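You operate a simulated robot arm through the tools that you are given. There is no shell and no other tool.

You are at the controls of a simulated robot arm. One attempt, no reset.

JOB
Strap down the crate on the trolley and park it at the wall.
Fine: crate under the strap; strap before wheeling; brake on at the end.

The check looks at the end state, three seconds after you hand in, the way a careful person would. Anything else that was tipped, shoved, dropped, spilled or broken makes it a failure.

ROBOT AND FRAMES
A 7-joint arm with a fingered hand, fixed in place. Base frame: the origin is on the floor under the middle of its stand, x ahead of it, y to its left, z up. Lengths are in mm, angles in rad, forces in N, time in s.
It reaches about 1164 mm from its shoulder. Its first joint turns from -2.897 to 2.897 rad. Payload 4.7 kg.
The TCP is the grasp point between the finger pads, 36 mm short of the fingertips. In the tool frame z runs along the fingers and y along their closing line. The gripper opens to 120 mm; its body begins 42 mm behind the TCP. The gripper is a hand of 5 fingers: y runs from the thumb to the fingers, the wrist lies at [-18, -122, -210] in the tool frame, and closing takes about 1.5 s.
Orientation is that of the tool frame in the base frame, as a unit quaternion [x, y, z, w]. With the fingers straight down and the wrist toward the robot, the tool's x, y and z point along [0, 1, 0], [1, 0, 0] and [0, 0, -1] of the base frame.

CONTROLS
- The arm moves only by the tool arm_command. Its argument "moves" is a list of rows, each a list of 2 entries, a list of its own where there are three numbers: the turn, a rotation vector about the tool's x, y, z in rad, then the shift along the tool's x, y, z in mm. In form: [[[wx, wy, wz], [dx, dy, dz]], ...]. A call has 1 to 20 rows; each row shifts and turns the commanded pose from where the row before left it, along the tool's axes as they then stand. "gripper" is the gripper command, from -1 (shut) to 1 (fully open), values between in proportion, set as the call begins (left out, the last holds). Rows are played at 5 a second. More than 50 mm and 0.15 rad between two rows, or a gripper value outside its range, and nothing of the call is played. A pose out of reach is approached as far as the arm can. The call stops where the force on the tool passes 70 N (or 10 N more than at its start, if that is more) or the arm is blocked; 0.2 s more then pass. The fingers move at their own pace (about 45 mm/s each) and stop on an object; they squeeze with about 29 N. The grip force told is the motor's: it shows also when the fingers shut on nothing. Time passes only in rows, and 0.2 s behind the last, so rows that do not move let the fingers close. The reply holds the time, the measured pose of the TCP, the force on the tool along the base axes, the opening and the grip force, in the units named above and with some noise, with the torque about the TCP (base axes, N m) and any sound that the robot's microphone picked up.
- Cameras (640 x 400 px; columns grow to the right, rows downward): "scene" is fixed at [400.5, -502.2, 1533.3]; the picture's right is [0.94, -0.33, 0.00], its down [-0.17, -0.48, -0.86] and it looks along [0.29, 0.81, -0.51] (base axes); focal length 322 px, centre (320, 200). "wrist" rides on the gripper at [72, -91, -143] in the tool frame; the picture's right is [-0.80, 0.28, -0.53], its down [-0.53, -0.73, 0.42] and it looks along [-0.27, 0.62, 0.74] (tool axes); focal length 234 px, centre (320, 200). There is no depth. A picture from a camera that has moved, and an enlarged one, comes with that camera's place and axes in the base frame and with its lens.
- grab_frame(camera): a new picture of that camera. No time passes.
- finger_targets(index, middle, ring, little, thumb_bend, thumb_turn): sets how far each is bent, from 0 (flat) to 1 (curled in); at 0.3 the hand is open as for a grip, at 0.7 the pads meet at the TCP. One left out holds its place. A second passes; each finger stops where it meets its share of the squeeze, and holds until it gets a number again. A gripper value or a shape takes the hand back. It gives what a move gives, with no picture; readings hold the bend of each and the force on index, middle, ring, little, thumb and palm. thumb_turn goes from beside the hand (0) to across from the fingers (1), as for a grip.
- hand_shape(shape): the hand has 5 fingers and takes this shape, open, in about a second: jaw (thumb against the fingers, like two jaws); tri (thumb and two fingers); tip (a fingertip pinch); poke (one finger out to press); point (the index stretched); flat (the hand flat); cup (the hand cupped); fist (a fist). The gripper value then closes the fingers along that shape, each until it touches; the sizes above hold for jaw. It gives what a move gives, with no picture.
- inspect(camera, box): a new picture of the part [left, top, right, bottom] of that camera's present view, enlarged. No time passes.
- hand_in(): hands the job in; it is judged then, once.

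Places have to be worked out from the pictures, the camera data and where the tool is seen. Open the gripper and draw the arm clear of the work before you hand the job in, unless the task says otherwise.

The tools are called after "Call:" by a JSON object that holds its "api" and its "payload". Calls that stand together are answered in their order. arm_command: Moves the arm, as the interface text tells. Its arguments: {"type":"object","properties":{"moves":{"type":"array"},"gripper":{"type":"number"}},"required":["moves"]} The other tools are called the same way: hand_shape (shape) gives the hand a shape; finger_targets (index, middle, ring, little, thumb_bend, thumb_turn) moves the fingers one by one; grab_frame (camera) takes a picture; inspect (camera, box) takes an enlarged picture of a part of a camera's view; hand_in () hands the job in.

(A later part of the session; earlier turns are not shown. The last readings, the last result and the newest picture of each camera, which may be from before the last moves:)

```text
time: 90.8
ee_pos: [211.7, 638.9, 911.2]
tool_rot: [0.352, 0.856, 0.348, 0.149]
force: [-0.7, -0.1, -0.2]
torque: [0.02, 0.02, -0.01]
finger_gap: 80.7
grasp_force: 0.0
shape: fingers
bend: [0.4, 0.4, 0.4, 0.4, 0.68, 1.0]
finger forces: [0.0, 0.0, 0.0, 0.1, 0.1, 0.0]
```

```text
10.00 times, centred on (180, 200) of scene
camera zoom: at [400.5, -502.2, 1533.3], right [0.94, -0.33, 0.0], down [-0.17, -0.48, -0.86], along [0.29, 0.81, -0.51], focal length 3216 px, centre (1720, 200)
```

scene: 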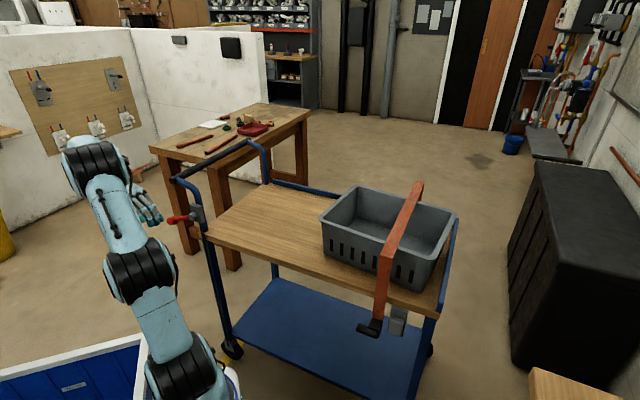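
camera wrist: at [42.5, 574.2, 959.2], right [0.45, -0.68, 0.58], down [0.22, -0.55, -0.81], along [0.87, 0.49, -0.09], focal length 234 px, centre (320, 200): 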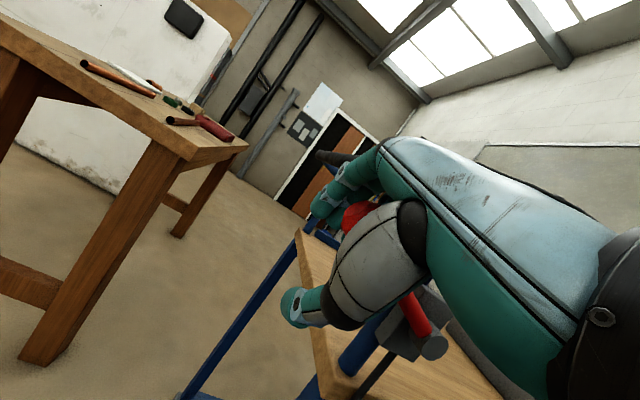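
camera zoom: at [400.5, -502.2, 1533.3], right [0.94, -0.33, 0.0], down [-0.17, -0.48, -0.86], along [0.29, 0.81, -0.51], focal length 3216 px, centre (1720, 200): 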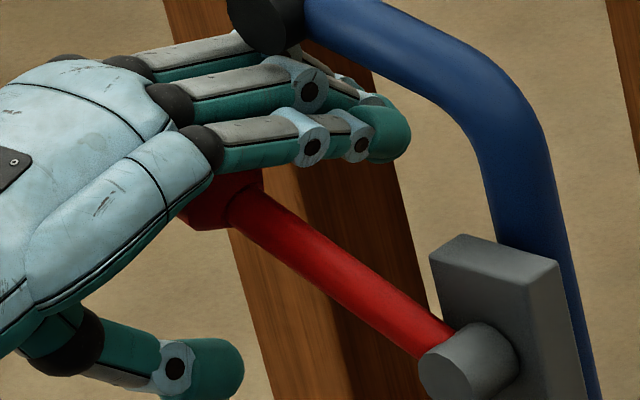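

All fingers are open and unloaded. I withdraw along the hand's axis.

Call:
{"api": "arm_command", "payload": {"moves": [[[0, 0, 0], [0, 0, -15]], [[0, 0, 0], [0, 0, -20]], [[0, 0, 0], [0, 0, -25]], [[0, 0, 0], [0, 0, -25]], [[0, 0, 0], [0, 0, -25]], [[0, 0, 0], [0, 0, 0]]]}}

Call:
{"api": "grab_frame", "payload": {"camera": "scene"}}

Call:
{"api": "inspect", "payload": {"camera": "scene", "box": [130, 160, 230, 240]}}

Call:
{"api": "grab_frame", "payload": {"camera": "wrist"}}

```text
time: 92.2
ee_pos: [156.5, 582.9, 991.4]
tool_rot: [0.352, 0.856, 0.347, 0.149]
force: [0.7, 0.3, 0.7]
torque: [0.02, -0.01, 0.0]
finger_gap: 80.8
grasp_force: 0.0
shape: fingers
bend: [0.4, 0.4, 0.4, 0.4, 0.68, 1.0]
finger forces: [0.0, 0.0, 0.0, 0.0, 0.1, 0.1]
```

```text
taken
```

scene: 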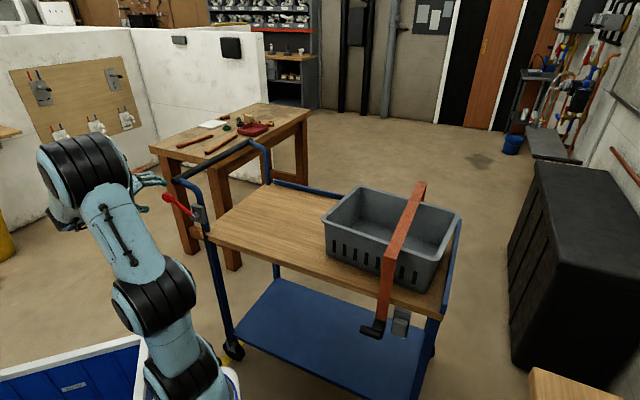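

```text
5.00 times, centred on (180, 200) of scene
camera zoom: at [400.5, -502.2, 1533.3], right [0.94, -0.33, 0.0], down [-0.17, -0.48, -0.86], along [0.29, 0.81, -0.51], focal length 1608 px, centre (1020, 200)
```

zoom: 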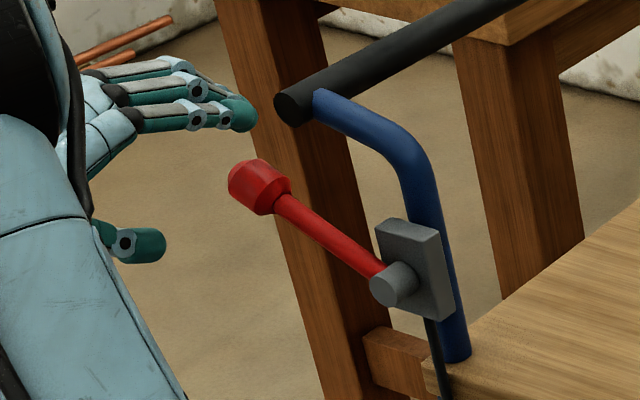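

```text
taken
camera wrist: at [-12.4, 519.9, 1029.1], right [0.45, -0.68, 0.58], down [0.22, -0.54, -0.81], along [0.87, 0.49, -0.09], focal length 234 px, centre (320, 200)
```

wrist: 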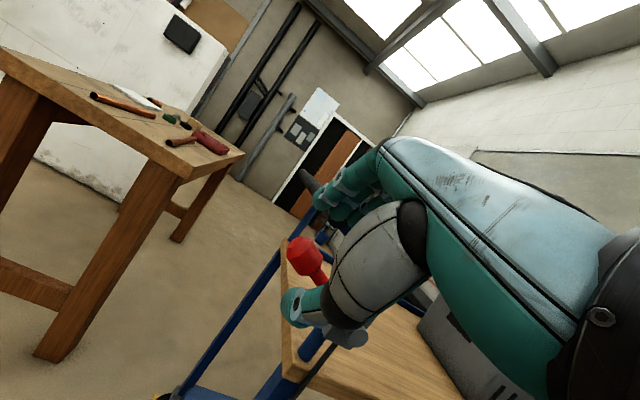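

The lever is up and the trolley is free to roll (it shifted straight, without turning). Next I'll rise and rotate to a hand-down posture to grip the handle bar from above.

Call:
{"api": "arm_command", "payload": {"moves": [[[0, 0, 0], [0, 16.5, -30.6]], [[0, 0, 0], [0, 16.5, -30.6]], [[0, 0, 0], [0, 16.5, -30.6]], [[0.0512, -0.0499, 0.1241], [0, 0, 0]], [[0.0512, -0.0499, 0.1241], [0, 0, 0]], [[0.0512, -0.0499, 0.1241], [0, 0, 0]], [[0.0512, -0.0499, 0.1241], [0, 0, 0]], [[0.0512, -0.0499, 0.1241], [0, 0, 0]], [[0.0512, -0.0499, 0.1241], [0, 0, 0]], [[0.0512, -0.0499, 0.1241], [0, 0, 0]], [[0.0512, -0.0499, 0.1241], [0, 0, 0]], [[0.0512, -0.0499, 0.1241], [0, 0, 0]], [[0.0512, -0.0499, 0.1241], [0, 0, 0]], [[0.0512, -0.0499, 0.1241], [0, 0, 0]], [[0.0512, -0.0499, 0.1241], [0, 0, 0]], [[0, 0, 0], [0, 0, 0]]], "gripper": 1}}

Call:
{"api": "grab_frame", "payload": {"camera": "wrist"}}

Call:
{"api": "inspect", "payload": {"camera": "scene", "box": [60, 80, 300, 260]}}

```text
time: 95.6
ee_pos: [141.2, 549.2, 1032.0]
tool_rot: [0.924, 0.382, 0.0, 0.001]
force: [-1.1, -0.3, 0.4]
torque: [0.02, -0.06, 0.05]
finger_gap: 119.9
grasp_force: 0.1
shape: jaw
bend: [0.3, 0.3, 0.3, 0.3, 0.3, 0.98]
finger forces: [0.0, 0.0, 0.0, 0.0, 0.1, 0.1]
out of reach, approached as far as the arm can: row 13, 14
```

```text
taken
camera wrist: at [128.9, 666.8, 1175.3], right [-0.37, -0.77, 0.53], down [-0.89, 0.14, -0.42], along [0.25, -0.63, -0.74], focal length 234 px, centre (320, 200)
```

wrist: 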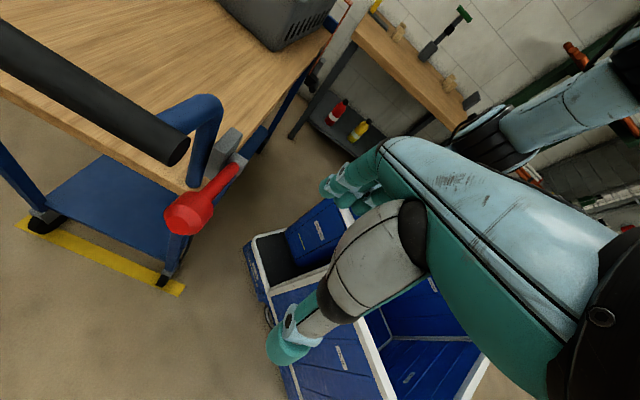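

```text
2.22 times, centred on (180, 170) of scene
camera zoom: at [400.5, -502.2, 1533.3], right [0.94, -0.33, 0.0], down [-0.17, -0.48, -0.86], along [0.29, 0.81, -0.51], focal length 715 px, centre (631, 267)
```

zoom: 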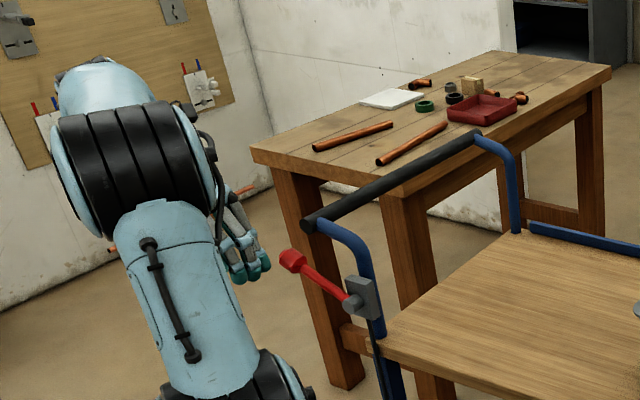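

The hand is down-pointing beside the trolley. I now rise and move outward over the bar in one sweep, staying above it (bar top ≈1024).

Call:
{"api": "arm_command", "payload": {"moves": [[[0, 0, 0], [20, 3, -18]], [[0, 0, 0], [20, 3, -18]], [[0, 0, 0], [20, 3, -18]], [[0, 0, 0], [0, 0, 0]]]}}

```text
time: 96.6
ee_pos: [182.1, 568.9, 1055.7]
tool_rot: [0.924, 0.383, 0.0, 0.0]
force: [0.3, -0.5, -0.3]
torque: [0.02, -0.01, 0.0]
finger_gap: 119.8
grasp_force: 0.2
shape: jaw
bend: [0.3, 0.3, 0.3, 0.3, 0.3, 0.98]
finger forces: [0.0, 0.0, 0.0, 0.0, 0.1, 0.1]
out of reach, approached as far as the arm can: row 2, 3
```

Call:
{"api": "arm_command", "payload": {"moves": [[[0, 0, 0], [12, 0, -4]], [[0, 0, 0], [12, 0, -6]], [[0, 0, 0], [0, 0, -6]], [[0, 0, 0], [0, 0, 0]]]}}

Call:
{"api": "inspect", "payload": {"camera": "scene", "box": [60, 80, 300, 260]}}

```text
time: 97.6
ee_pos: [199.5, 581.0, 1062.0]
tool_rot: [0.923, 0.385, 0.0, -0.003]
force: [0.5, -0.3, 0.0]
torque: [-0.02, 0.0, 0.0]
finger_gap: 119.8
grasp_force: 0.1
shape: jaw
bend: [0.3, 0.3, 0.3, 0.3, 0.3, 0.98]
finger forces: [0.1, 0.0, 0.0, 0.0, 0.0, 0.1]
out of reach, approached as far as the arm can: row 1, 2
```

```text
2.22 times, centred on (180, 170) of scene
camera zoom: at [400.5, -502.2, 1533.3], right [0.94, -0.33, 0.0], down [-0.17, -0.48, -0.86], along [0.29, 0.81, -0.51], focal length 715 px, centre (631, 267)
```

zoom: 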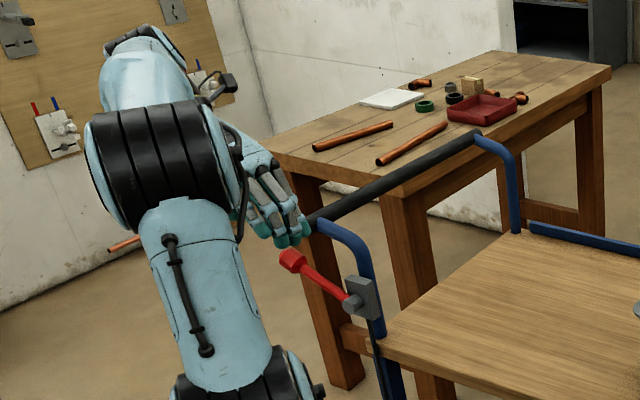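

Raising is limited in this arm configuration because the hand is turned far relative to the arm. I'll back off sideways and turn the hand around (thumb toward the trolley side) so the arm is more relaxed for gripping and pushing.

Call:
{"api": "arm_command", "payload": {"moves": [[[0, 0, 0], [-30, 0, 0]], [[0, 0, 0], [-30, 0, 0]], [[0, 0, -0.145], [0, 0, 0]], [[0, 0, -0.145], [0, 0, 0]], [[0, 0, -0.145], [0, 0, 0]], [[0, 0, -0.145], [0, 0, 0]], [[0, 0, -0.145], [0, 0, 0]], [[0, 0, -0.145], [0, 0, 0]], [[0, 0, -0.145], [0, 0, 0]], [[0, 0, -0.145], [0, 0, 0]], [[0, 0, -0.145], [0, 0, 0]], [[0, 0, -0.145], [0, 0, 0]], [[0, 0, -0.145], [0, 0, 0]], [[0, 0, 0], [0, 0, 0]]]}}

```text
time: 100.6
ee_pos: [157.6, 538.6, 1062.8]
tool_rot: [0.37, 0.929, 0.0, 0.0]
force: [0.6, 0.3, -0.7]
torque: [0.02, 0.04, -0.01]
finger_gap: 119.7
grasp_force: 0.0
shape: jaw
bend: [0.3, 0.3, 0.3, 0.3, 0.3, 0.98]
finger forces: [0.0, 0.0, 0.0, 0.1, 0.1, 0.1]
```

Call:
{"api": "arm_command", "payload": {"moves": [[[0, 0, -0.1402], [0, 0, -5]], [[0, 0, -0.1402], [0, 0, -5]], [[0, 0, -0.1402], [0, 0, -5]], [[0, 0, -0.1402], [0, 0, -5]], [[0, 0, -0.1402], [0, 0, -5]], [[0, 0, -0.1402], [0, 0, -5]], [[0, 0, -0.1402], [0, 0, -5]], [[0, 0, -0.1402], [0, 0, -5]], [[0, 0, -0.1402], [0, 0, -5]], [[0, 0, -0.1402], [0, 0, -5]], [[0, 0, -0.1402], [0, 0, -5]], [[0, 0, 0], [0, 0, 0]]]}}

Call:
{"api": "grab_frame", "payload": {"camera": "scene"}}

Call:
{"api": "grab_frame", "payload": {"camera": "wrist"}}

```text
time: 103.2
ee_pos: [157.7, 539.2, 1087.4]
tool_rot: [0.056, 0.998, 0.002, 0.002]
force: [0.4, 0.9, -0.6]
torque: [0.02, 0.0, -0.03]
finger_gap: 120.1
grasp_force: 0.1
shape: jaw
bend: [0.3, 0.3, 0.3, 0.3, 0.3, 0.98]
finger forces: [0.0, 0.1, 0.1, 0.0, 0.1, 0.0]
out of reach, approached as far as the arm can: row 5, 6, 7, 8, 9, 10, 11
```

```text
taken
```

scene: 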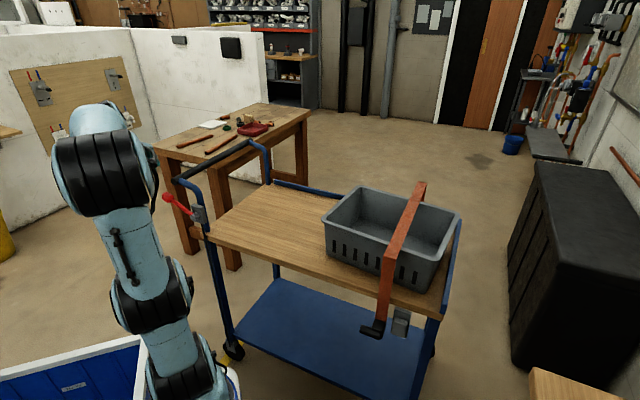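

```text
taken
camera wrist: at [74.2, 456.7, 1228.7], right [0.83, 0.19, 0.53], down [0.45, -0.79, -0.42], along [0.34, 0.59, -0.73], focal length 234 px, centre (320, 200)
```

wrist: 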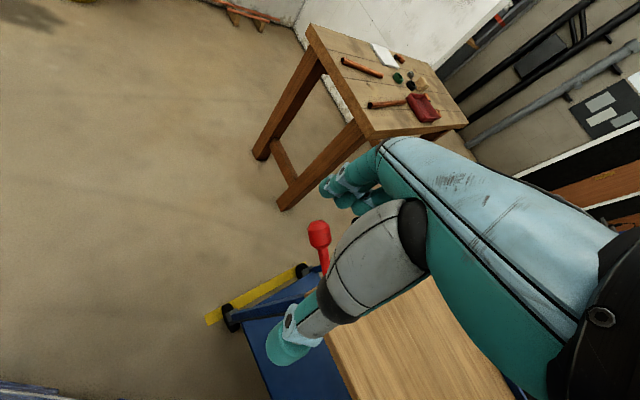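

The hand's turn relative to the arm has a limit there. I'll instead use a yaw of about -30° and come over the bar from the deck side, where the arm is comfortable. First shift along and rotate.

Call:
{"api": "arm_command", "payload": {"moves": [[[0, 0, 0], [-37.1, -29.6, 0]], [[0, 0, 0], [-37.1, -29.6, 0]], [[0, 0, 0], [-37.1, -29.6, 0]], [[0, 0, 0], [-37.1, -29.6, 0]], [[0, 0, 0.1416], [0, 0, 0]], [[0, 0, 0.1416], [0, 0, 0]], [[0, 0, 0.1416], [0, 0, 0]], [[0, 0, 0.1416], [0, 0, 0]], [[0, 0, 0.1416], [0, 0, 0]], [[0, 0, 0.1416], [0, 0, 0]], [[0, 0, 0.1416], [0, 0, 0]], [[0, 0, 0.1416], [0, 0, 0]], [[0, 0, 0.1416], [0, 0, 0]], [[0, 0, 0.1416], [0, 0, 0]], [[0, 0, 0.1416], [0, 0, 0]], [[0, 0, 0.1416], [0, 0, 0]], [[0, 0, 0.1416], [0, 0, 0]], [[0, 0, 0.1416], [0, 0, 0]], [[0, 0, 0], [0, 0, 0]]]}}

```text
time: 107.2
ee_pos: [172.2, 521.9, 1076.3]
tool_rot: [0.866, 0.501, 0.004, 0.0]
force: [0.6, -0.8, 1.2]
torque: [0.02, -0.04, 0.0]
finger_gap: 119.8
grasp_force: 0.2
shape: jaw
bend: [0.3, 0.3, 0.3, 0.3, 0.3, 0.98]
finger forces: [0.0, 0.1, 0.0, 0.0, 0.0, 0.0]
out of reach, approached as far as the arm can: row 1, 2, 3, 4
```

Orientation is now right. I move along to clear the posts, then out over the deck.

Call:
{"api": "arm_command", "payload": {"moves": [[[0, 0, 0], [-10.9, 40.3, -4]], [[0, 0, 0], [-10.9, 40.3, -4]], [[0, 0, 0], [-10.9, 40.3, -4]], [[0, 0, 0], [-10.9, 40.3, -4]], [[0, 0, 0], [37.1, 10, 0]], [[0, 0, 0], [37.1, 10, 0]], [[0, 0, 0], [37.1, 10, 0]], [[0, 0, 0], [37.1, 10, 0]], [[0, 0, 0], [37.1, 10, 0]], [[0, 0, 0], [37.1, 10, 0]], [[0, 0, 0], [37.1, 10, 0]], [[0, 0, 0], [0, 0, 0]]]}}

Call:
{"api": "grab_frame", "payload": {"camera": "scene"}}

Call:
{"api": "grab_frame", "payload": {"camera": "wrist"}}

```text
time: 109.8
ee_pos: [479.8, 591.8, 1094.8]
tool_rot: [0.866, 0.5, 0.004, 0.0]
force: [-0.2, -0.5, 0.4]
torque: [-0.01, -0.01, 0.02]
finger_gap: 119.8
grasp_force: 0.0
shape: jaw
bend: [0.3, 0.3, 0.3, 0.3, 0.3, 0.98]
finger forces: [0.0, 0.1, 0.1, 0.1, 0.1, 0.0]
```

```text
taken
```

scene: 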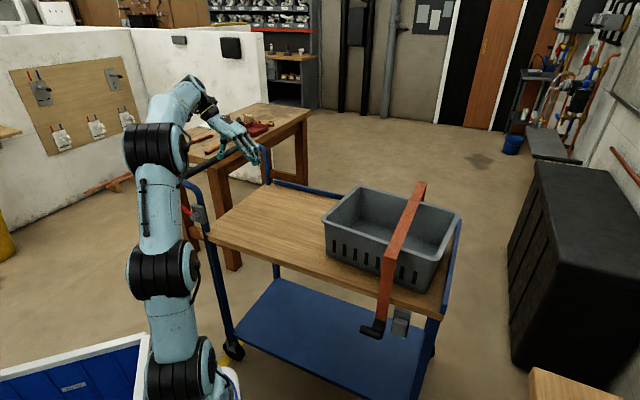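

```text
taken
camera wrist: at [436.4, 702.6, 1238.2], right [-0.16, -0.84, 0.52], down [-0.9, -0.1, -0.43], along [0.41, -0.54, -0.74], focal length 234 px, centre (320, 200)
```

wrist: 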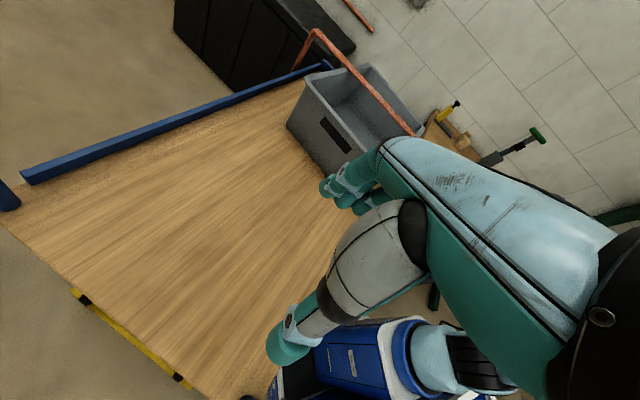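

Now over the deck at z≈1095. I move back over the handle bar.

Call:
{"api": "arm_command", "payload": {"moves": [[[0, 0, 0], [10.2, -37.7, 0]], [[0, 0, 0], [10.2, -37.7, 0]], [[0, 0, 0], [10.2, -37.7, 0]], [[0, 0, 0], [10.2, -37.7, 0]], [[0, 0, 0], [10.2, -37.7, 0]], [[0, 0, 0], [0, 0, 0]]]}}

Call:
{"api": "grab_frame", "payload": {"camera": "wrist"}}

Call:
{"api": "inspect", "payload": {"camera": "scene", "box": [100, 60, 320, 240]}}

```text
time: 111.2
ee_pos: [343.2, 720.1, 1086.5]
tool_rot: [0.865, 0.501, 0.003, -0.001]
force: [-0.7, 0.3, 0.3]
torque: [0.03, -0.02, 0.03]
finger_gap: 119.7
grasp_force: 0.1
shape: jaw
bend: [0.3, 0.3, 0.3, 0.3, 0.3, 0.98]
finger forces: [0.1, 0.1, 0.0, 0.0, 0.0, 0.0]
out of reach, approached as far as the arm can: row 5
```

```text
taken
camera wrist: at [298.8, 829.6, 1229.4], right [-0.16, -0.84, 0.52], down [-0.9, -0.1, -0.43], along [0.41, -0.54, -0.74], focal length 234 px, centre (320, 200)
```

wrist: 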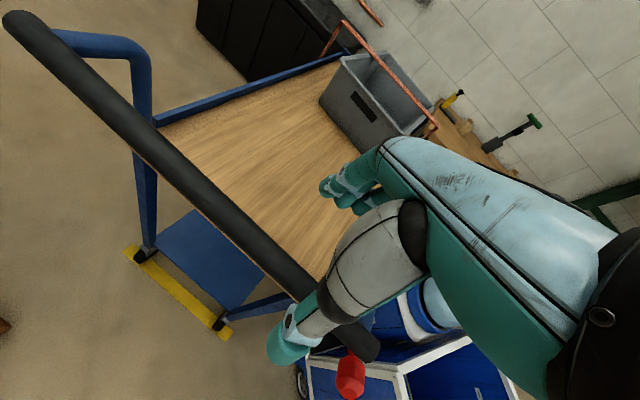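

```text
2.22 times, centred on (210, 150) of scene
camera zoom: at [400.5, -502.2, 1533.3], right [0.94, -0.33, 0.0], down [-0.17, -0.48, -0.86], along [0.29, 0.81, -0.51], focal length 715 px, centre (564, 311)
```

zoom: 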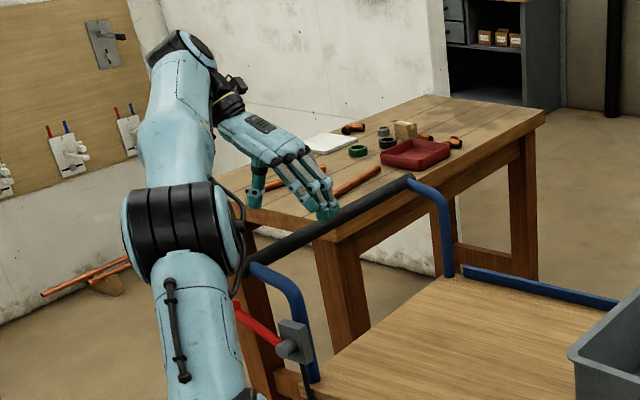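

The bar runs between thumb and fingers beneath the hand. I lower onto it.

Call:
{"api": "arm_command", "payload": {"moves": [[[0, 0, 0], [0, 0, 20]], [[0, 0, 0], [0.8, -3, 20]], [[0, 0, 0], [0.8, -3, 20]], [[0, 0, 0], [0, 0, 15]], [[0, 0, 0], [0, 0, 0]]]}}

Call:
{"api": "grab_frame", "payload": {"camera": "wrist"}}

Call:
{"api": "inspect", "payload": {"camera": "scene", "box": [150, 100, 270, 200]}}

```text
time: 112.4
ee_pos: [339.9, 724.4, 1010.4]
tool_rot: [0.866, 0.5, 0.003, 0.0]
force: [-0.2, -0.5, 0.5]
torque: [0.02, 0.02, 0.05]
finger_gap: 119.8
grasp_force: 0.0
shape: jaw
bend: [0.3, 0.3, 0.3, 0.3, 0.3, 0.98]
finger forces: [0.1, 0.0, 0.0, 0.0, 0.0, 0.1]
```

```text
taken
camera wrist: at [295.7, 834.9, 1154.0], right [-0.16, -0.84, 0.52], down [-0.9, -0.1, -0.43], along [0.41, -0.54, -0.74], focal length 234 px, centre (320, 200)
```

wrist: 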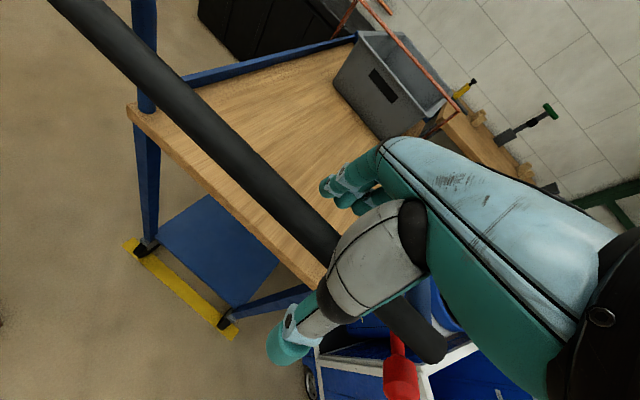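

```text
4.00 times, centred on (210, 150) of scene
camera zoom: at [400.5, -502.2, 1533.3], right [0.94, -0.33, 0.0], down [-0.17, -0.48, -0.86], along [0.29, 0.81, -0.51], focal length 1287 px, centre (760, 400)
```

zoom: 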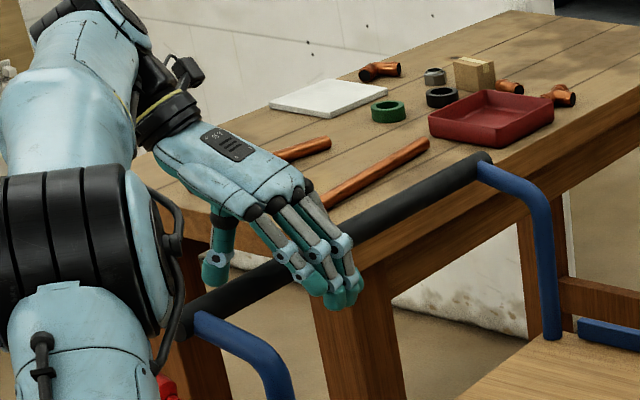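

The bar is straddled. I close the hand on it.

Call:
{"api": "arm_command", "payload": {"moves": [[[0, 0, 0], [0, 0, 0]], [[0, 0, 0], [0, 0, 0]], [[0, 0, 0], [0, 0, 0]], [[0, 0, 0], [0, 0, 0]], [[0, 0, 0], [0, 0, 0]], [[0, 0, 0], [0, 0, 0]], [[0, 0, 0], [0, 0, 0]]], "gripper": -1}}

Call:
{"api": "grab_frame", "payload": {"camera": "wrist"}}

Call:
{"api": "inspect", "payload": {"camera": "scene", "box": [150, 100, 270, 200]}}

```text
time: 114.0
ee_pos: [338.8, 725.2, 1008.7]
tool_rot: [0.865, 0.502, 0.002, 0.002]
force: [-3.4, 0.2, -9.1]
torque: [-0.05, 0.01, 0.0]
finger_gap: 15.0
grasp_force: 29.1
shape: jaw
bend: [0.74, 0.67, 0.68, 0.66, 0.75, 1.0]
finger forces: [11.7, 4.4, 2.0, 0.1, 23.2, 0.0]
```

```text
taken
camera wrist: at [295.0, 835.8, 1151.9], right [-0.16, -0.84, 0.53], down [-0.9, -0.1, -0.43], along [0.41, -0.54, -0.73], focal length 234 px, centre (320, 200)
```

wrist: 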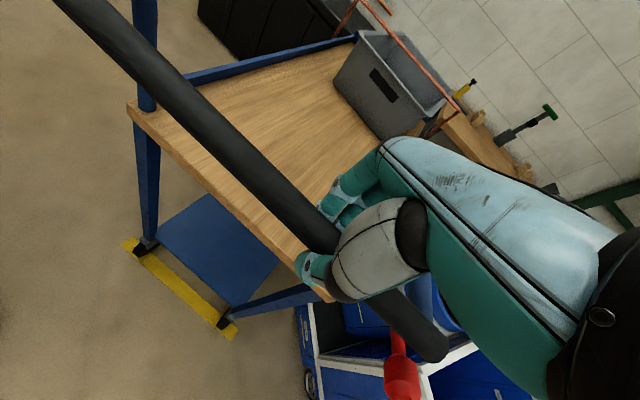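

```text
4.00 times, centred on (210, 150) of scene
camera zoom: at [400.5, -502.2, 1533.3], right [0.94, -0.33, 0.0], down [-0.17, -0.48, -0.86], along [0.29, 0.81, -0.51], focal length 1287 px, centre (760, 400)
```

zoom: 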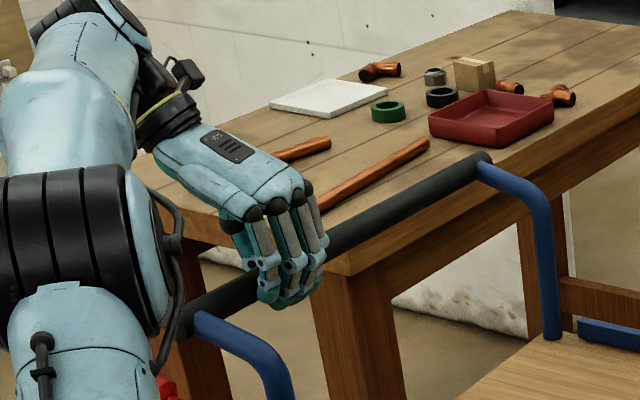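

Firm grip on the bar. I try a gentle 24 mm push along the trolley axis.

Call:
{"api": "arm_command", "payload": {"moves": [[[0, 0, 0], [-2.1, 7.7, 0]], [[0, 0, 0], [-2.1, 7.7, 0]], [[0, 0, 0], [-2.1, 7.7, 0]], [[0, 0, 0], [0, 0, 0]]]}}

Call:
{"api": "grab_frame", "payload": {"camera": "scene"}}

```text
time: 115.0
ee_pos: [356.7, 707.9, 1009.5]
tool_rot: [0.866, 0.5, 0.002, 0.001]
force: [-3.5, -6.4, -22.1]
torque: [-0.08, 0.05, -0.05]
finger_gap: 15.0
grasp_force: 28.5
shape: jaw
bend: [0.74, 0.67, 0.68, 0.66, 0.75, 1.0]
finger forces: [15.6, 6.5, 2.9, 0.0, 24.4, 0.0]
```

```text
taken
```

scene: 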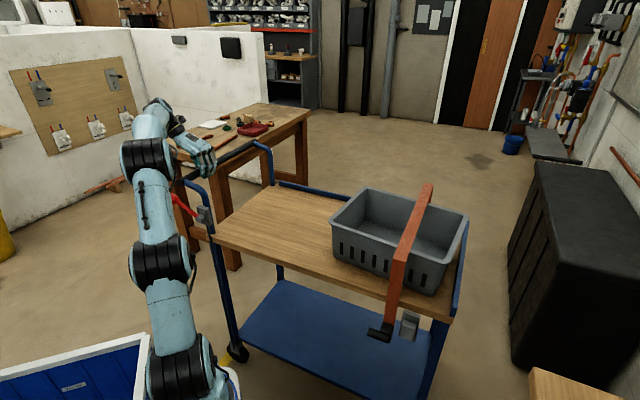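

The trolley rolls with my hand. I lower a few mm to relax the vertical load and push on in moderate steps.

Call:
{"api": "arm_command", "payload": {"moves": [[[0, 0, 0], [-1.3, 4.8, 2]], [[0, 0, 0], [-2.6, 9.6, 2]], [[0, 0, 0], [-3.7, 13.5, 0]], [[0, 0, 0], [-3.7, 13.5, 0]], [[0, 0, 0], [-3.7, 13.5, 0]], [[0, 0, 0], [-3.7, 13.5, 0]], [[0, 0, 0], [-3.7, 13.5, 0]], [[0, 0, 0], [-3.7, 13.5, 0]], [[0, 0, 0], [-3.7, 13.5, 0]], [[0, 0, 0], [-3.7, 13.5, 0]], [[0, 0, 0], [-2.6, 9.6, 0]], [[0, 0, 0], [-1.3, 4.8, 0]], [[0, 0, 0], [0, 0, 0]]]}}

Call:
{"api": "grab_frame", "payload": {"camera": "scene"}}

Call:
{"api": "grab_frame", "payload": {"camera": "wrist"}}

```text
time: 117.8
ee_pos: [456.0, 606.7, 1007.2]
tool_rot: [0.866, 0.501, 0.003, 0.001]
force: [-3.1, 1.3, -2.3]
torque: [0.04, 0.04, -0.04]
finger_gap: 15.9
grasp_force: 28.9
shape: jaw
bend: [0.74, 0.71, 0.68, 0.66, 0.76, 1.0]
finger forces: [12.3, 4.2, 1.6, 0.0, 21.2, 0.0]
```

```text
taken
```

scene: 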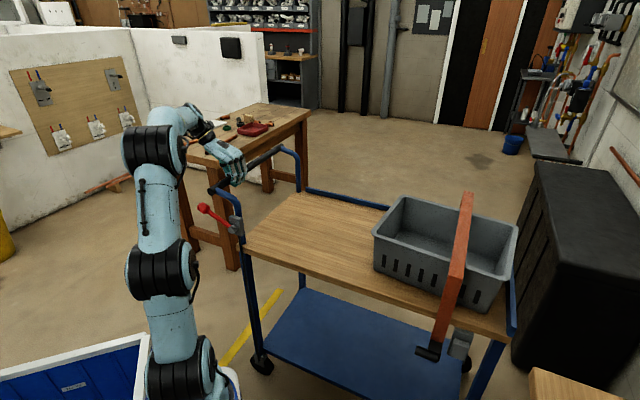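

```text
taken
camera wrist: at [412.8, 716.8, 1150.4], right [-0.16, -0.84, 0.52], down [-0.9, -0.1, -0.43], along [0.41, -0.54, -0.74], focal length 234 px, centre (320, 200)
```

wrist: 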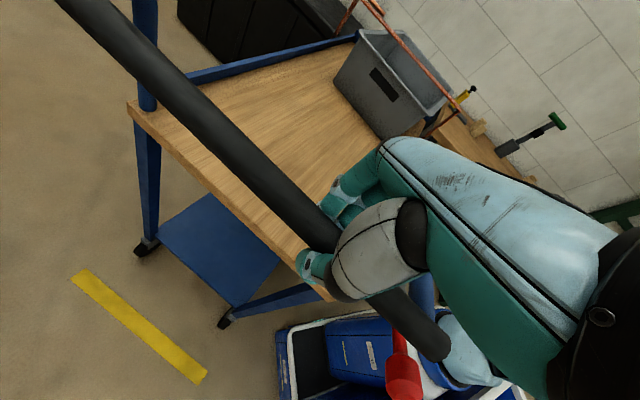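

Rolling straight with low force. I continue pushing and keep an eye on the clearance to the table and chest.

Call:
{"api": "arm_command", "payload": {"moves": [[[0, 0, 0], [-1.3, 4.8, 0]], [[0, 0, 0], [-2.6, 9.6, 0]], [[0, 0, 0], [-3.7, 13.5, 0]], [[0, 0, 0], [-3.7, 13.5, 0]], [[0, 0, 0], [-3.7, 13.5, 0]], [[0, 0, 0], [-3.7, 13.5, 0]], [[0, 0, 0], [-3.7, 13.5, 0]], [[0, 0, 0], [-3.7, 13.5, 0]], [[0, 0, 0], [-3.7, 13.5, 0]], [[0, 0, 0], [-3.7, 13.5, 0]], [[0, 0, 0], [-3.7, 13.5, 0]], [[0, 0, 0], [-2.6, 9.6, 0]], [[0, 0, 0], [-1.3, 4.8, 0]], [[0, 0, 0], [0, 0, 0]]]}}

Call:
{"api": "grab_frame", "payload": {"camera": "scene"}}

Call:
{"api": "inspect", "payload": {"camera": "scene", "box": [400, 380, 640, 400]}}

Call:
{"api": "grab_frame", "payload": {"camera": "wrist"}}

```text
time: 120.8
ee_pos: [565.3, 496.9, 1006.4]
tool_rot: [0.865, 0.501, 0.003, 0.002]
force: [-0.9, 3.6, -11.1]
torque: [0.08, 0.07, -0.01]
finger_gap: 16.0
grasp_force: 28.8
shape: jaw
bend: [0.74, 0.71, 0.68, 0.66, 0.76, 1.0]
finger forces: [14.0, 4.9, 2.0, 0.0, 22.4, 0.0]
```

```text
taken
```

scene: 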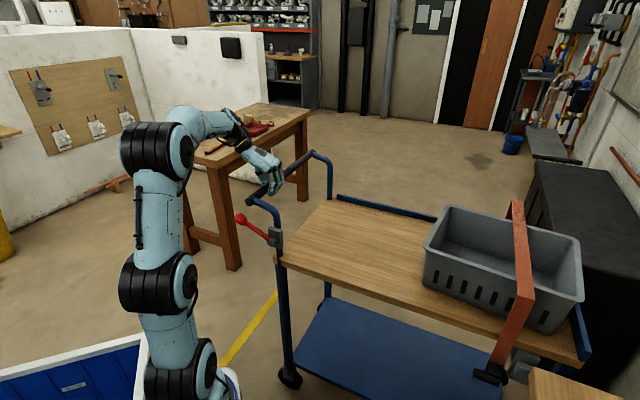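

```text
2.67 times, centred on (520, 390) of scene
camera zoom: at [400.5, -502.2, 1533.3], right [0.94, -0.33, 0.0], down [-0.17, -0.48, -0.86], along [0.29, 0.81, -0.51], focal length 858 px, centre (-213, -307)
```

zoom: 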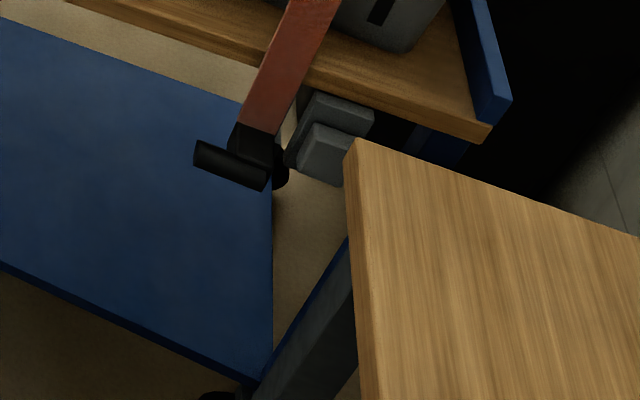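

```text
taken
camera wrist: at [522.7, 606.5, 1150.3], right [-0.16, -0.84, 0.52], down [-0.9, -0.1, -0.43], along [0.41, -0.54, -0.74], focal length 234 px, centre (320, 200)
```

wrist: 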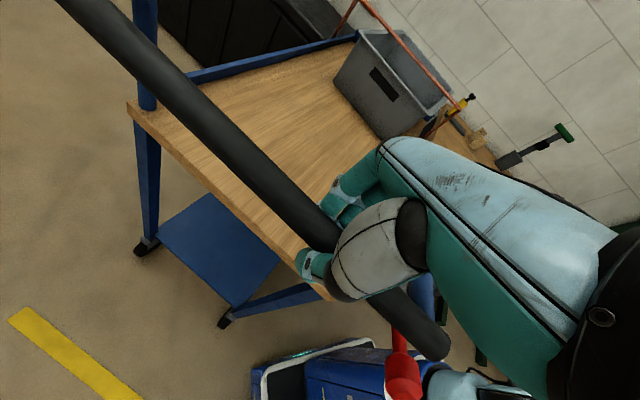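

The strap grip will pass under the table top's edge level (table underside ≈743, grip top ≈700) and outside its leg. I continue straight in moderate steps.

Call:
{"api": "arm_command", "payload": {"moves": [[[0, 0, 0], [-1.3, 4.8, 1]], [[0, 0, 0], [-2.6, 9.6, 1]], [[0, 0, 0], [-3.2, 11.6, 0]], [[0, 0, 0], [-3.2, 11.6, 0]], [[0, 0, 0], [-3.2, 11.6, 0]], [[0, 0, 0], [-3.2, 11.6, 0]], [[0, 0, 0], [-3.2, 11.6, 0]], [[0, 0, 0], [-2.6, 9.6, 0]], [[0, 0, 0], [-1.3, 4.8, 0]], [[0, 0, 0], [0, 0, 0]]]}}

Call:
{"api": "inspect", "payload": {"camera": "scene", "box": [400, 380, 640, 400]}}

Call:
{"api": "grab_frame", "payload": {"camera": "scene"}}

Call:
{"api": "grab_frame", "payload": {"camera": "wrist"}}

```text
time: 123.0
ee_pos: [631.1, 432.3, 1005.7]
tool_rot: [0.865, 0.502, 0.003, 0.001]
force: [0.6, 1.5, -2.8]
torque: [0.06, 0.02, -0.05]
finger_gap: 16.1
grasp_force: 29.1
shape: jaw
bend: [0.74, 0.71, 0.68, 0.66, 0.77, 1.0]
finger forces: [13.7, 4.2, 1.7, 0.2, 19.6, 0.0]
```

```text
2.67 times, centred on (520, 390) of scene
camera zoom: at [400.5, -502.2, 1533.3], right [0.94, -0.33, 0.0], down [-0.17, -0.48, -0.86], along [0.29, 0.81, -0.51], focal length 858 px, centre (-213, -307)
```

zoom: 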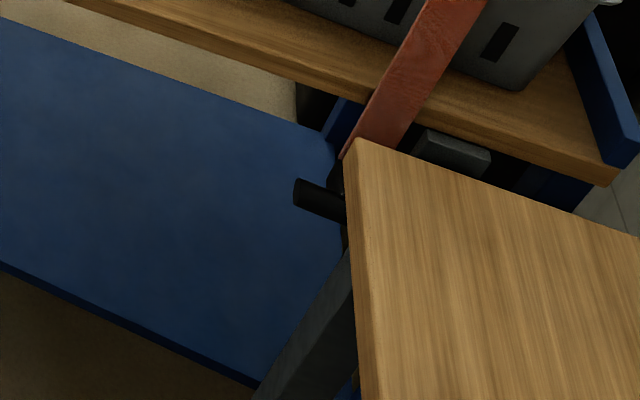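

```text
taken
```

scene: 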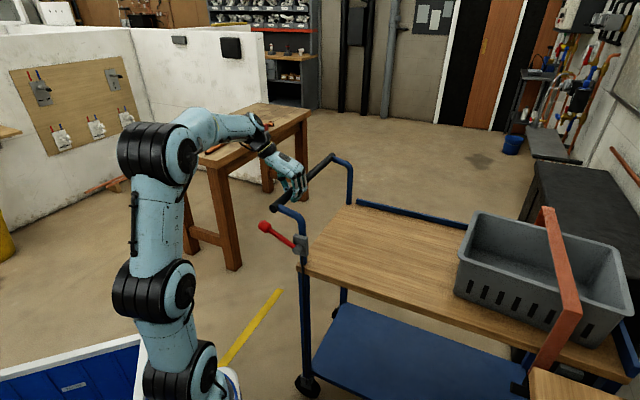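

```text
taken
camera wrist: at [586.4, 541.8, 1148.9], right [-0.16, -0.84, 0.52], down [-0.9, -0.1, -0.43], along [0.41, -0.54, -0.74], focal length 234 px, centre (320, 200)
```

wrist: 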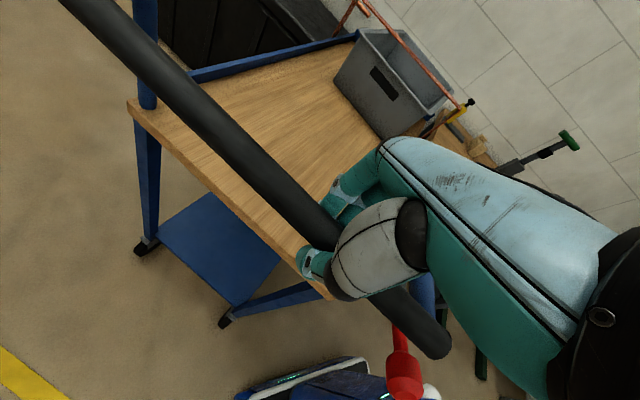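

No contact so far. I move slowly past the table leg, watching the force.

Call:
{"api": "arm_command", "payload": {"moves": [[[0, 0, 0], [-1.3, 4.8, 0]], [[0, 0, 0], [-2.1, 7.7, 0]], [[0, 0, 0], [-2.1, 7.7, 0]], [[0, 0, 0], [-2.1, 7.7, 0]], [[0, 0, 0], [-2.1, 7.7, 0]], [[0, 0, 0], [-2.1, 7.7, 0]], [[0, 0, 0], [-2.1, 7.7, 0]], [[0, 0, 0], [-2.1, 7.7, 0]], [[0, 0, 0], [-1.3, 4.8, 0]], [[0, 0, 0], [0, 0, 0]]]}}

Call:
{"api": "grab_frame", "payload": {"camera": "scene"}}

Call:
{"api": "inspect", "payload": {"camera": "scene", "box": [400, 380, 640, 400]}}

Call:
{"api": "inspect", "payload": {"camera": "scene", "box": [500, 180, 640, 400]}}

```text
time: 125.2
ee_pos: [676.1, 386.2, 1005.5]
tool_rot: [0.865, 0.501, 0.003, 0.0]
force: [-0.2, -0.4, -9.4]
torque: [0.02, 0.0, -0.07]
finger_gap: 16.0
grasp_force: 28.6
shape: jaw
bend: [0.74, 0.71, 0.68, 0.66, 0.77, 1.0]
finger forces: [14.8, 4.7, 1.6, 0.0, 20.7, 0.1]
```

```text
taken
```

scene: 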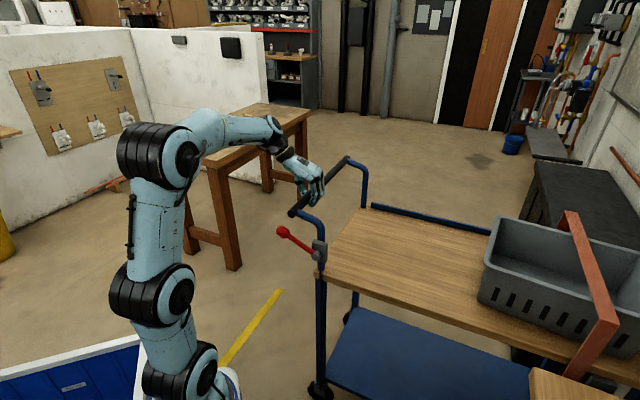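

```text
2.67 times, centred on (520, 390) of scene
camera zoom: at [400.5, -502.2, 1533.3], right [0.94, -0.33, 0.0], down [-0.17, -0.48, -0.86], along [0.29, 0.81, -0.51], focal length 858 px, centre (-213, -307)
```

zoom: 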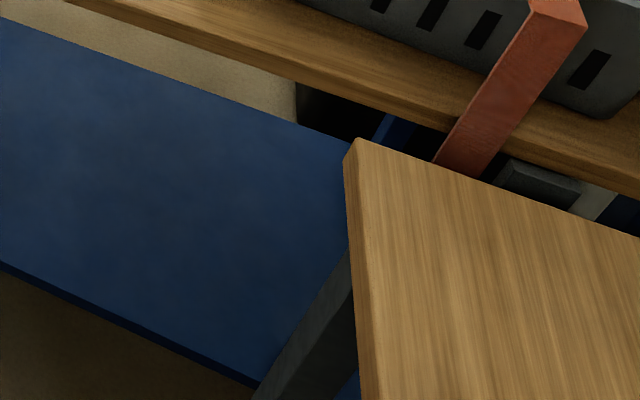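

```text
1.82 times, centred on (570, 290) of scene
camera zoom: at [400.5, -502.2, 1533.3], right [0.94, -0.33, 0.0], down [-0.17, -0.48, -0.86], along [0.29, 0.81, -0.51], focal length 585 px, centre (-134, 36)
```

zoom: 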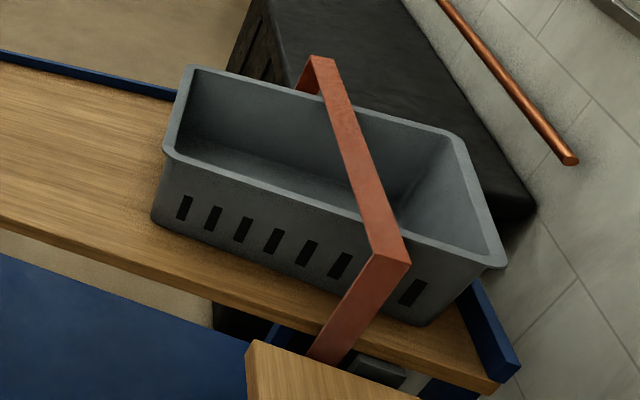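

Past the leg with no contact. I keep pushing toward the wall.

Call:
{"api": "arm_command", "payload": {"moves": [[[0, 0, 0], [-1.3, 4.8, 1]], [[0, 0, 0], [-2.6, 9.6, 0]], [[0, 0, 0], [-3.2, 11.6, 0]], [[0, 0, 0], [-3.2, 11.6, 0]], [[0, 0, 0], [-3.2, 11.6, 0]], [[0, 0, 0], [-3.2, 11.6, 0]], [[0, 0, 0], [-3.2, 11.6, 0]], [[0, 0, 0], [-3.2, 11.6, 0]], [[0, 0, 0], [-3.2, 11.6, 0]], [[0, 0, 0], [-3.2, 11.6, 0]], [[0, 0, 0], [-2.6, 9.6, 0]], [[0, 0, 0], [-1.3, 4.8, 0]], [[0, 0, 0], [0, 0, 0]]]}}

Call:
{"api": "grab_frame", "payload": {"camera": "scene"}}

Call:
{"api": "inspect", "payload": {"camera": "scene", "box": [600, 200, 640, 400]}}

Call:
{"api": "grab_frame", "payload": {"camera": "wrist"}}

```text
time: 128.0
ee_pos: [764.9, 296.3, 1005.0]
tool_rot: [0.866, 0.5, 0.002, 0.001]
force: [1.0, 5.3, -6.6]
torque: [0.11, -0.05, -0.01]
finger_gap: 15.8
grasp_force: 29.1
shape: jaw
bend: [0.74, 0.71, 0.68, 0.66, 0.77, 1.0]
finger forces: [13.9, 4.0, 1.4, 0.3, 20.3, 0.0]
```

```text
taken
```

scene: 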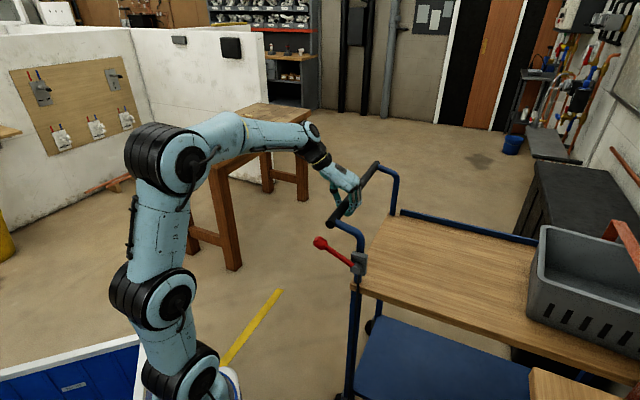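

```text
2.00 times, centred on (620, 300) of scene
camera zoom: at [400.5, -502.2, 1533.3], right [0.94, -0.33, 0.0], down [-0.17, -0.48, -0.86], along [0.29, 0.81, -0.51], focal length 643 px, centre (-280, 0)
```

zoom: 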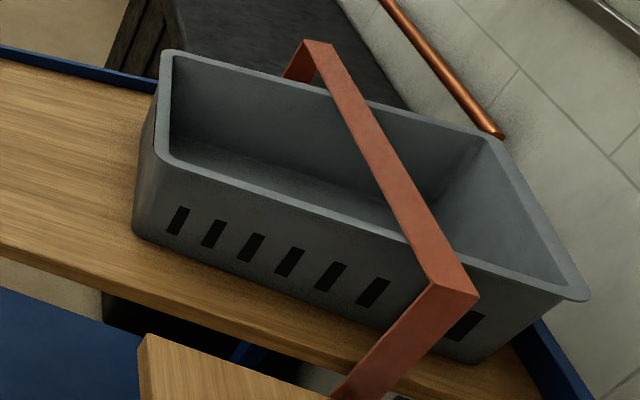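

```text
taken
camera wrist: at [721.4, 406.0, 1148.5], right [-0.16, -0.84, 0.52], down [-0.9, -0.1, -0.43], along [0.41, -0.54, -0.74], focal length 234 px, centre (320, 200)
```

wrist: 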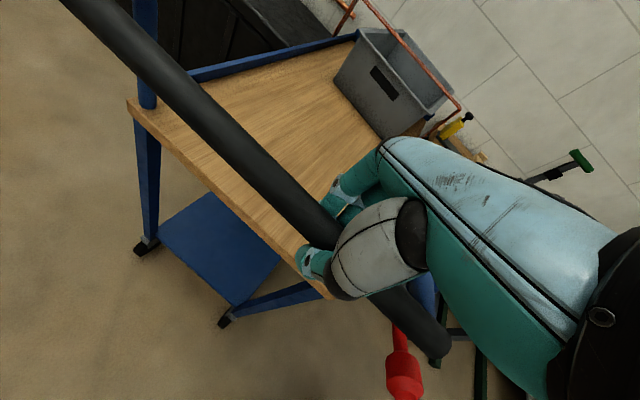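

About 145 mm should remain to the wall by my estimate. I look at the trolley's front end against the wall before the last stretch.

Call:
{"api": "inspect", "payload": {"camera": "scene", "box": [638, 150, 640, 400]}}

Call:
{"api": "inspect", "payload": {"camera": "scene", "box": [638, 398, 640, 400]}}

Call:
{"api": "inspect", "payload": {"camera": "wrist", "box": [320, 0, 500, 140]}}

```text
1.60 times, centred on (639, 275) of scene
camera zoom: at [400.5, -502.2, 1533.3], right [0.94, -0.33, 0.0], down [-0.17, -0.48, -0.86], along [0.29, 0.81, -0.51], focal length 515 px, centre (-190, 80)
```

zoom: 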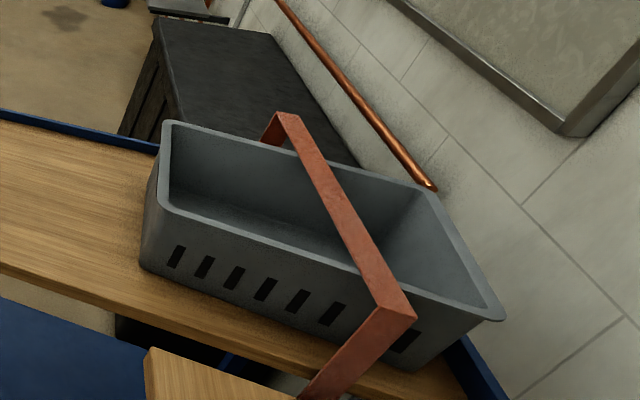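

```text
16.00 times, centred on (639, 399) of scene
camera zoom: at [400.5, -502.2, 1533.3], right [0.94, -0.33, 0.0], down [-0.17, -0.48, -0.86], along [0.29, 0.81, -0.51], focal length 5146 px, centre (-4784, -2984)
```

zoom: 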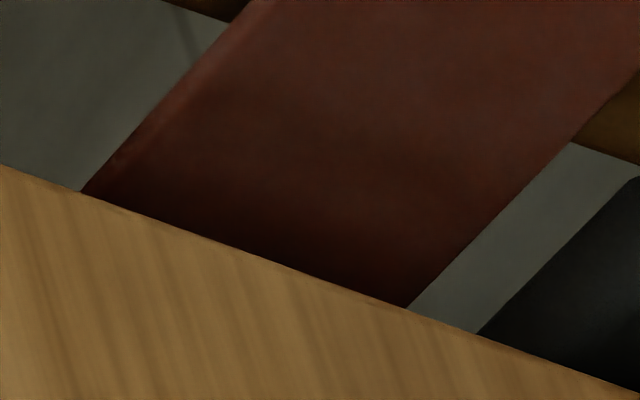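

```text
2.86 times, centred on (410, 70) of wrist
camera zoom: at [721.4, 406.0, 1148.5], right [-0.16, -0.84, 0.52], down [-0.9, -0.1, -0.43], along [0.41, -0.54, -0.74], focal length 669 px, centre (63, 571)
```

zoom: 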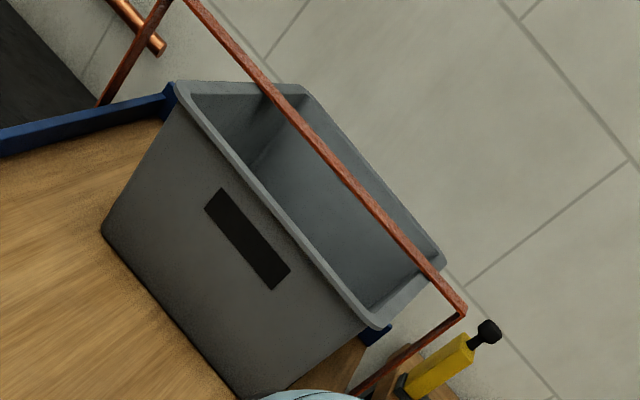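

Call:
{"api": "arm_command", "payload": {"moves": [[[0, 0, 0], [-1.3, 4.8, 0]], [[0, 0, 0], [-2.1, 7.7, 0]], [[0, 0, 0], [-2.6, 9.6, 0]], [[0, 0, 0], [-2.6, 9.6, 0]], [[0, 0, 0], [-2.6, 9.6, 0]], [[0, 0, 0], [-2.6, 9.6, 0]], [[0, 0, 0], [-2.6, 9.6, 0]], [[0, 0, 0], [-2.6, 9.6, 0]], [[0, 0, 0], [-2.1, 7.7, 0]], [[0, 0, 0], [-1.3, 4.8, 0]], [[0, 0, 0], [0, 0, 0]]]}}

Call:
{"api": "inspect", "payload": {"camera": "scene", "box": [638, 150, 640, 400]}}

Call:
{"api": "grab_frame", "payload": {"camera": "wrist"}}

```text
time: 130.4
ee_pos: [823.9, 236.1, 1005.5]
tool_rot: [0.865, 0.502, 0.003, 0.0]
force: [0.7, 3.0, -8.8]
torque: [0.1, 0.02, -0.07]
finger_gap: 15.5
grasp_force: 28.9
shape: jaw
bend: [0.74, 0.71, 0.68, 0.66, 0.77, 1.0]
finger forces: [14.0, 4.1, 1.3, 0.0, 20.7, 0.0]
```

```text
1.60 times, centred on (639, 275) of scene
camera zoom: at [400.5, -502.2, 1533.3], right [0.94, -0.33, 0.0], down [-0.17, -0.48, -0.86], along [0.29, 0.81, -0.51], focal length 515 px, centre (-190, 80)
```

zoom: 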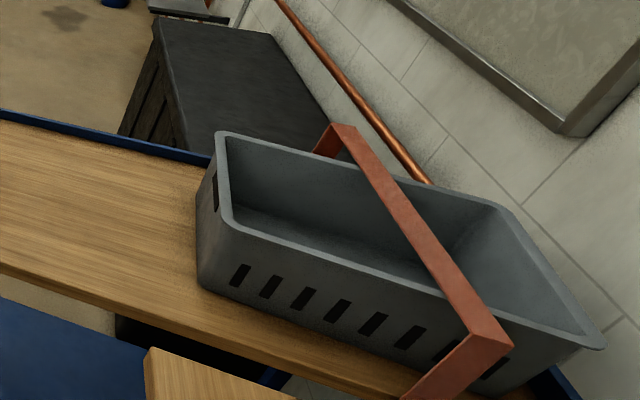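

```text
taken
camera wrist: at [781.7, 345.7, 1148.5], right [-0.16, -0.84, 0.52], down [-0.9, -0.1, -0.43], along [0.41, -0.54, -0.74], focal length 234 px, centre (320, 200)
```

wrist: 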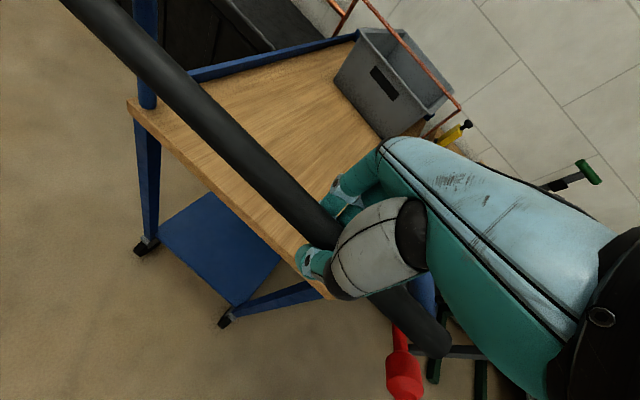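

Roughly 50 mm left. I creep forward in 5 mm steps until I either feel the wall or its stop.

Call:
{"api": "arm_command", "payload": {"moves": [[[0, 0, 0], [-1.05, 3.86, 0]], [[0, 0, 0], [-1.32, 4.82, 0]], [[0, 0, 0], [-1.32, 4.82, 0]], [[0, 0, 0], [-1.32, 4.82, 0]], [[0, 0, 0], [-1.32, 4.82, 0]], [[0, 0, 0], [-1.05, 3.86, 0]], [[0, 0, 0], [0, 0, 0]]]}}

Call:
{"api": "grab_frame", "payload": {"camera": "wrist"}}

Call:
{"api": "inspect", "payload": {"camera": "wrist", "box": [330, 0, 490, 120]}}

```text
time: 132.0
ee_pos: [845.9, 216.5, 1004.6]
tool_rot: [0.865, 0.501, 0.003, 0.0]
force: [3.0, 3.8, -9.5]
torque: [0.09, 0.0, 0.01]
finger_gap: 15.4
grasp_force: 28.5
shape: jaw
bend: [0.74, 0.71, 0.68, 0.66, 0.77, 1.0]
finger forces: [14.2, 3.9, 1.2, 0.2, 20.7, 0.1]
```

```text
taken
camera wrist: at [801.8, 325.4, 1148.4], right [-0.16, -0.84, 0.52], down [-0.9, -0.1, -0.43], along [0.41, -0.54, -0.74], focal length 234 px, centre (320, 200)
```

wrist: 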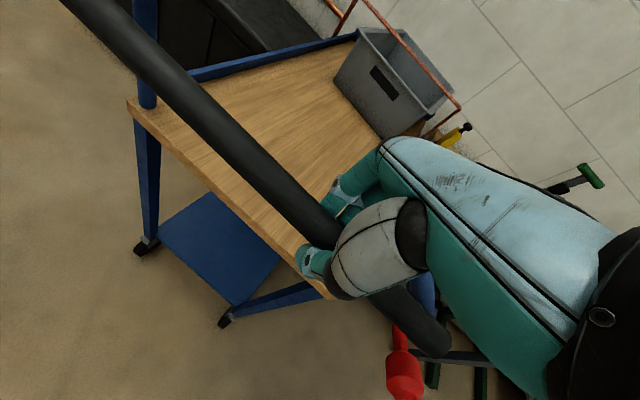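

```text
3.33 times, centred on (410, 60) of wrist
camera zoom: at [801.8, 325.4, 1148.4], right [-0.16, -0.84, 0.52], down [-0.9, -0.1, -0.43], along [0.41, -0.54, -0.74], focal length 781 px, centre (20, 667)
```

zoom: 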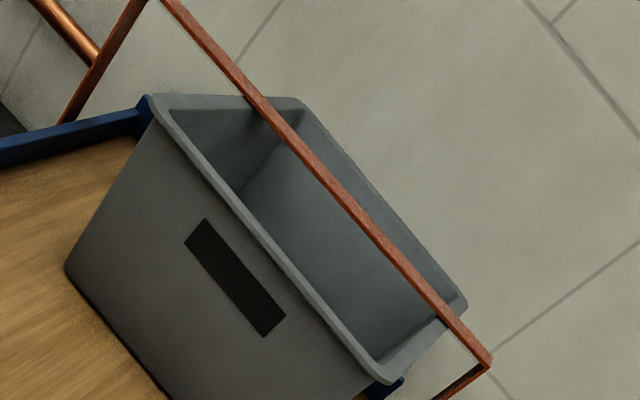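

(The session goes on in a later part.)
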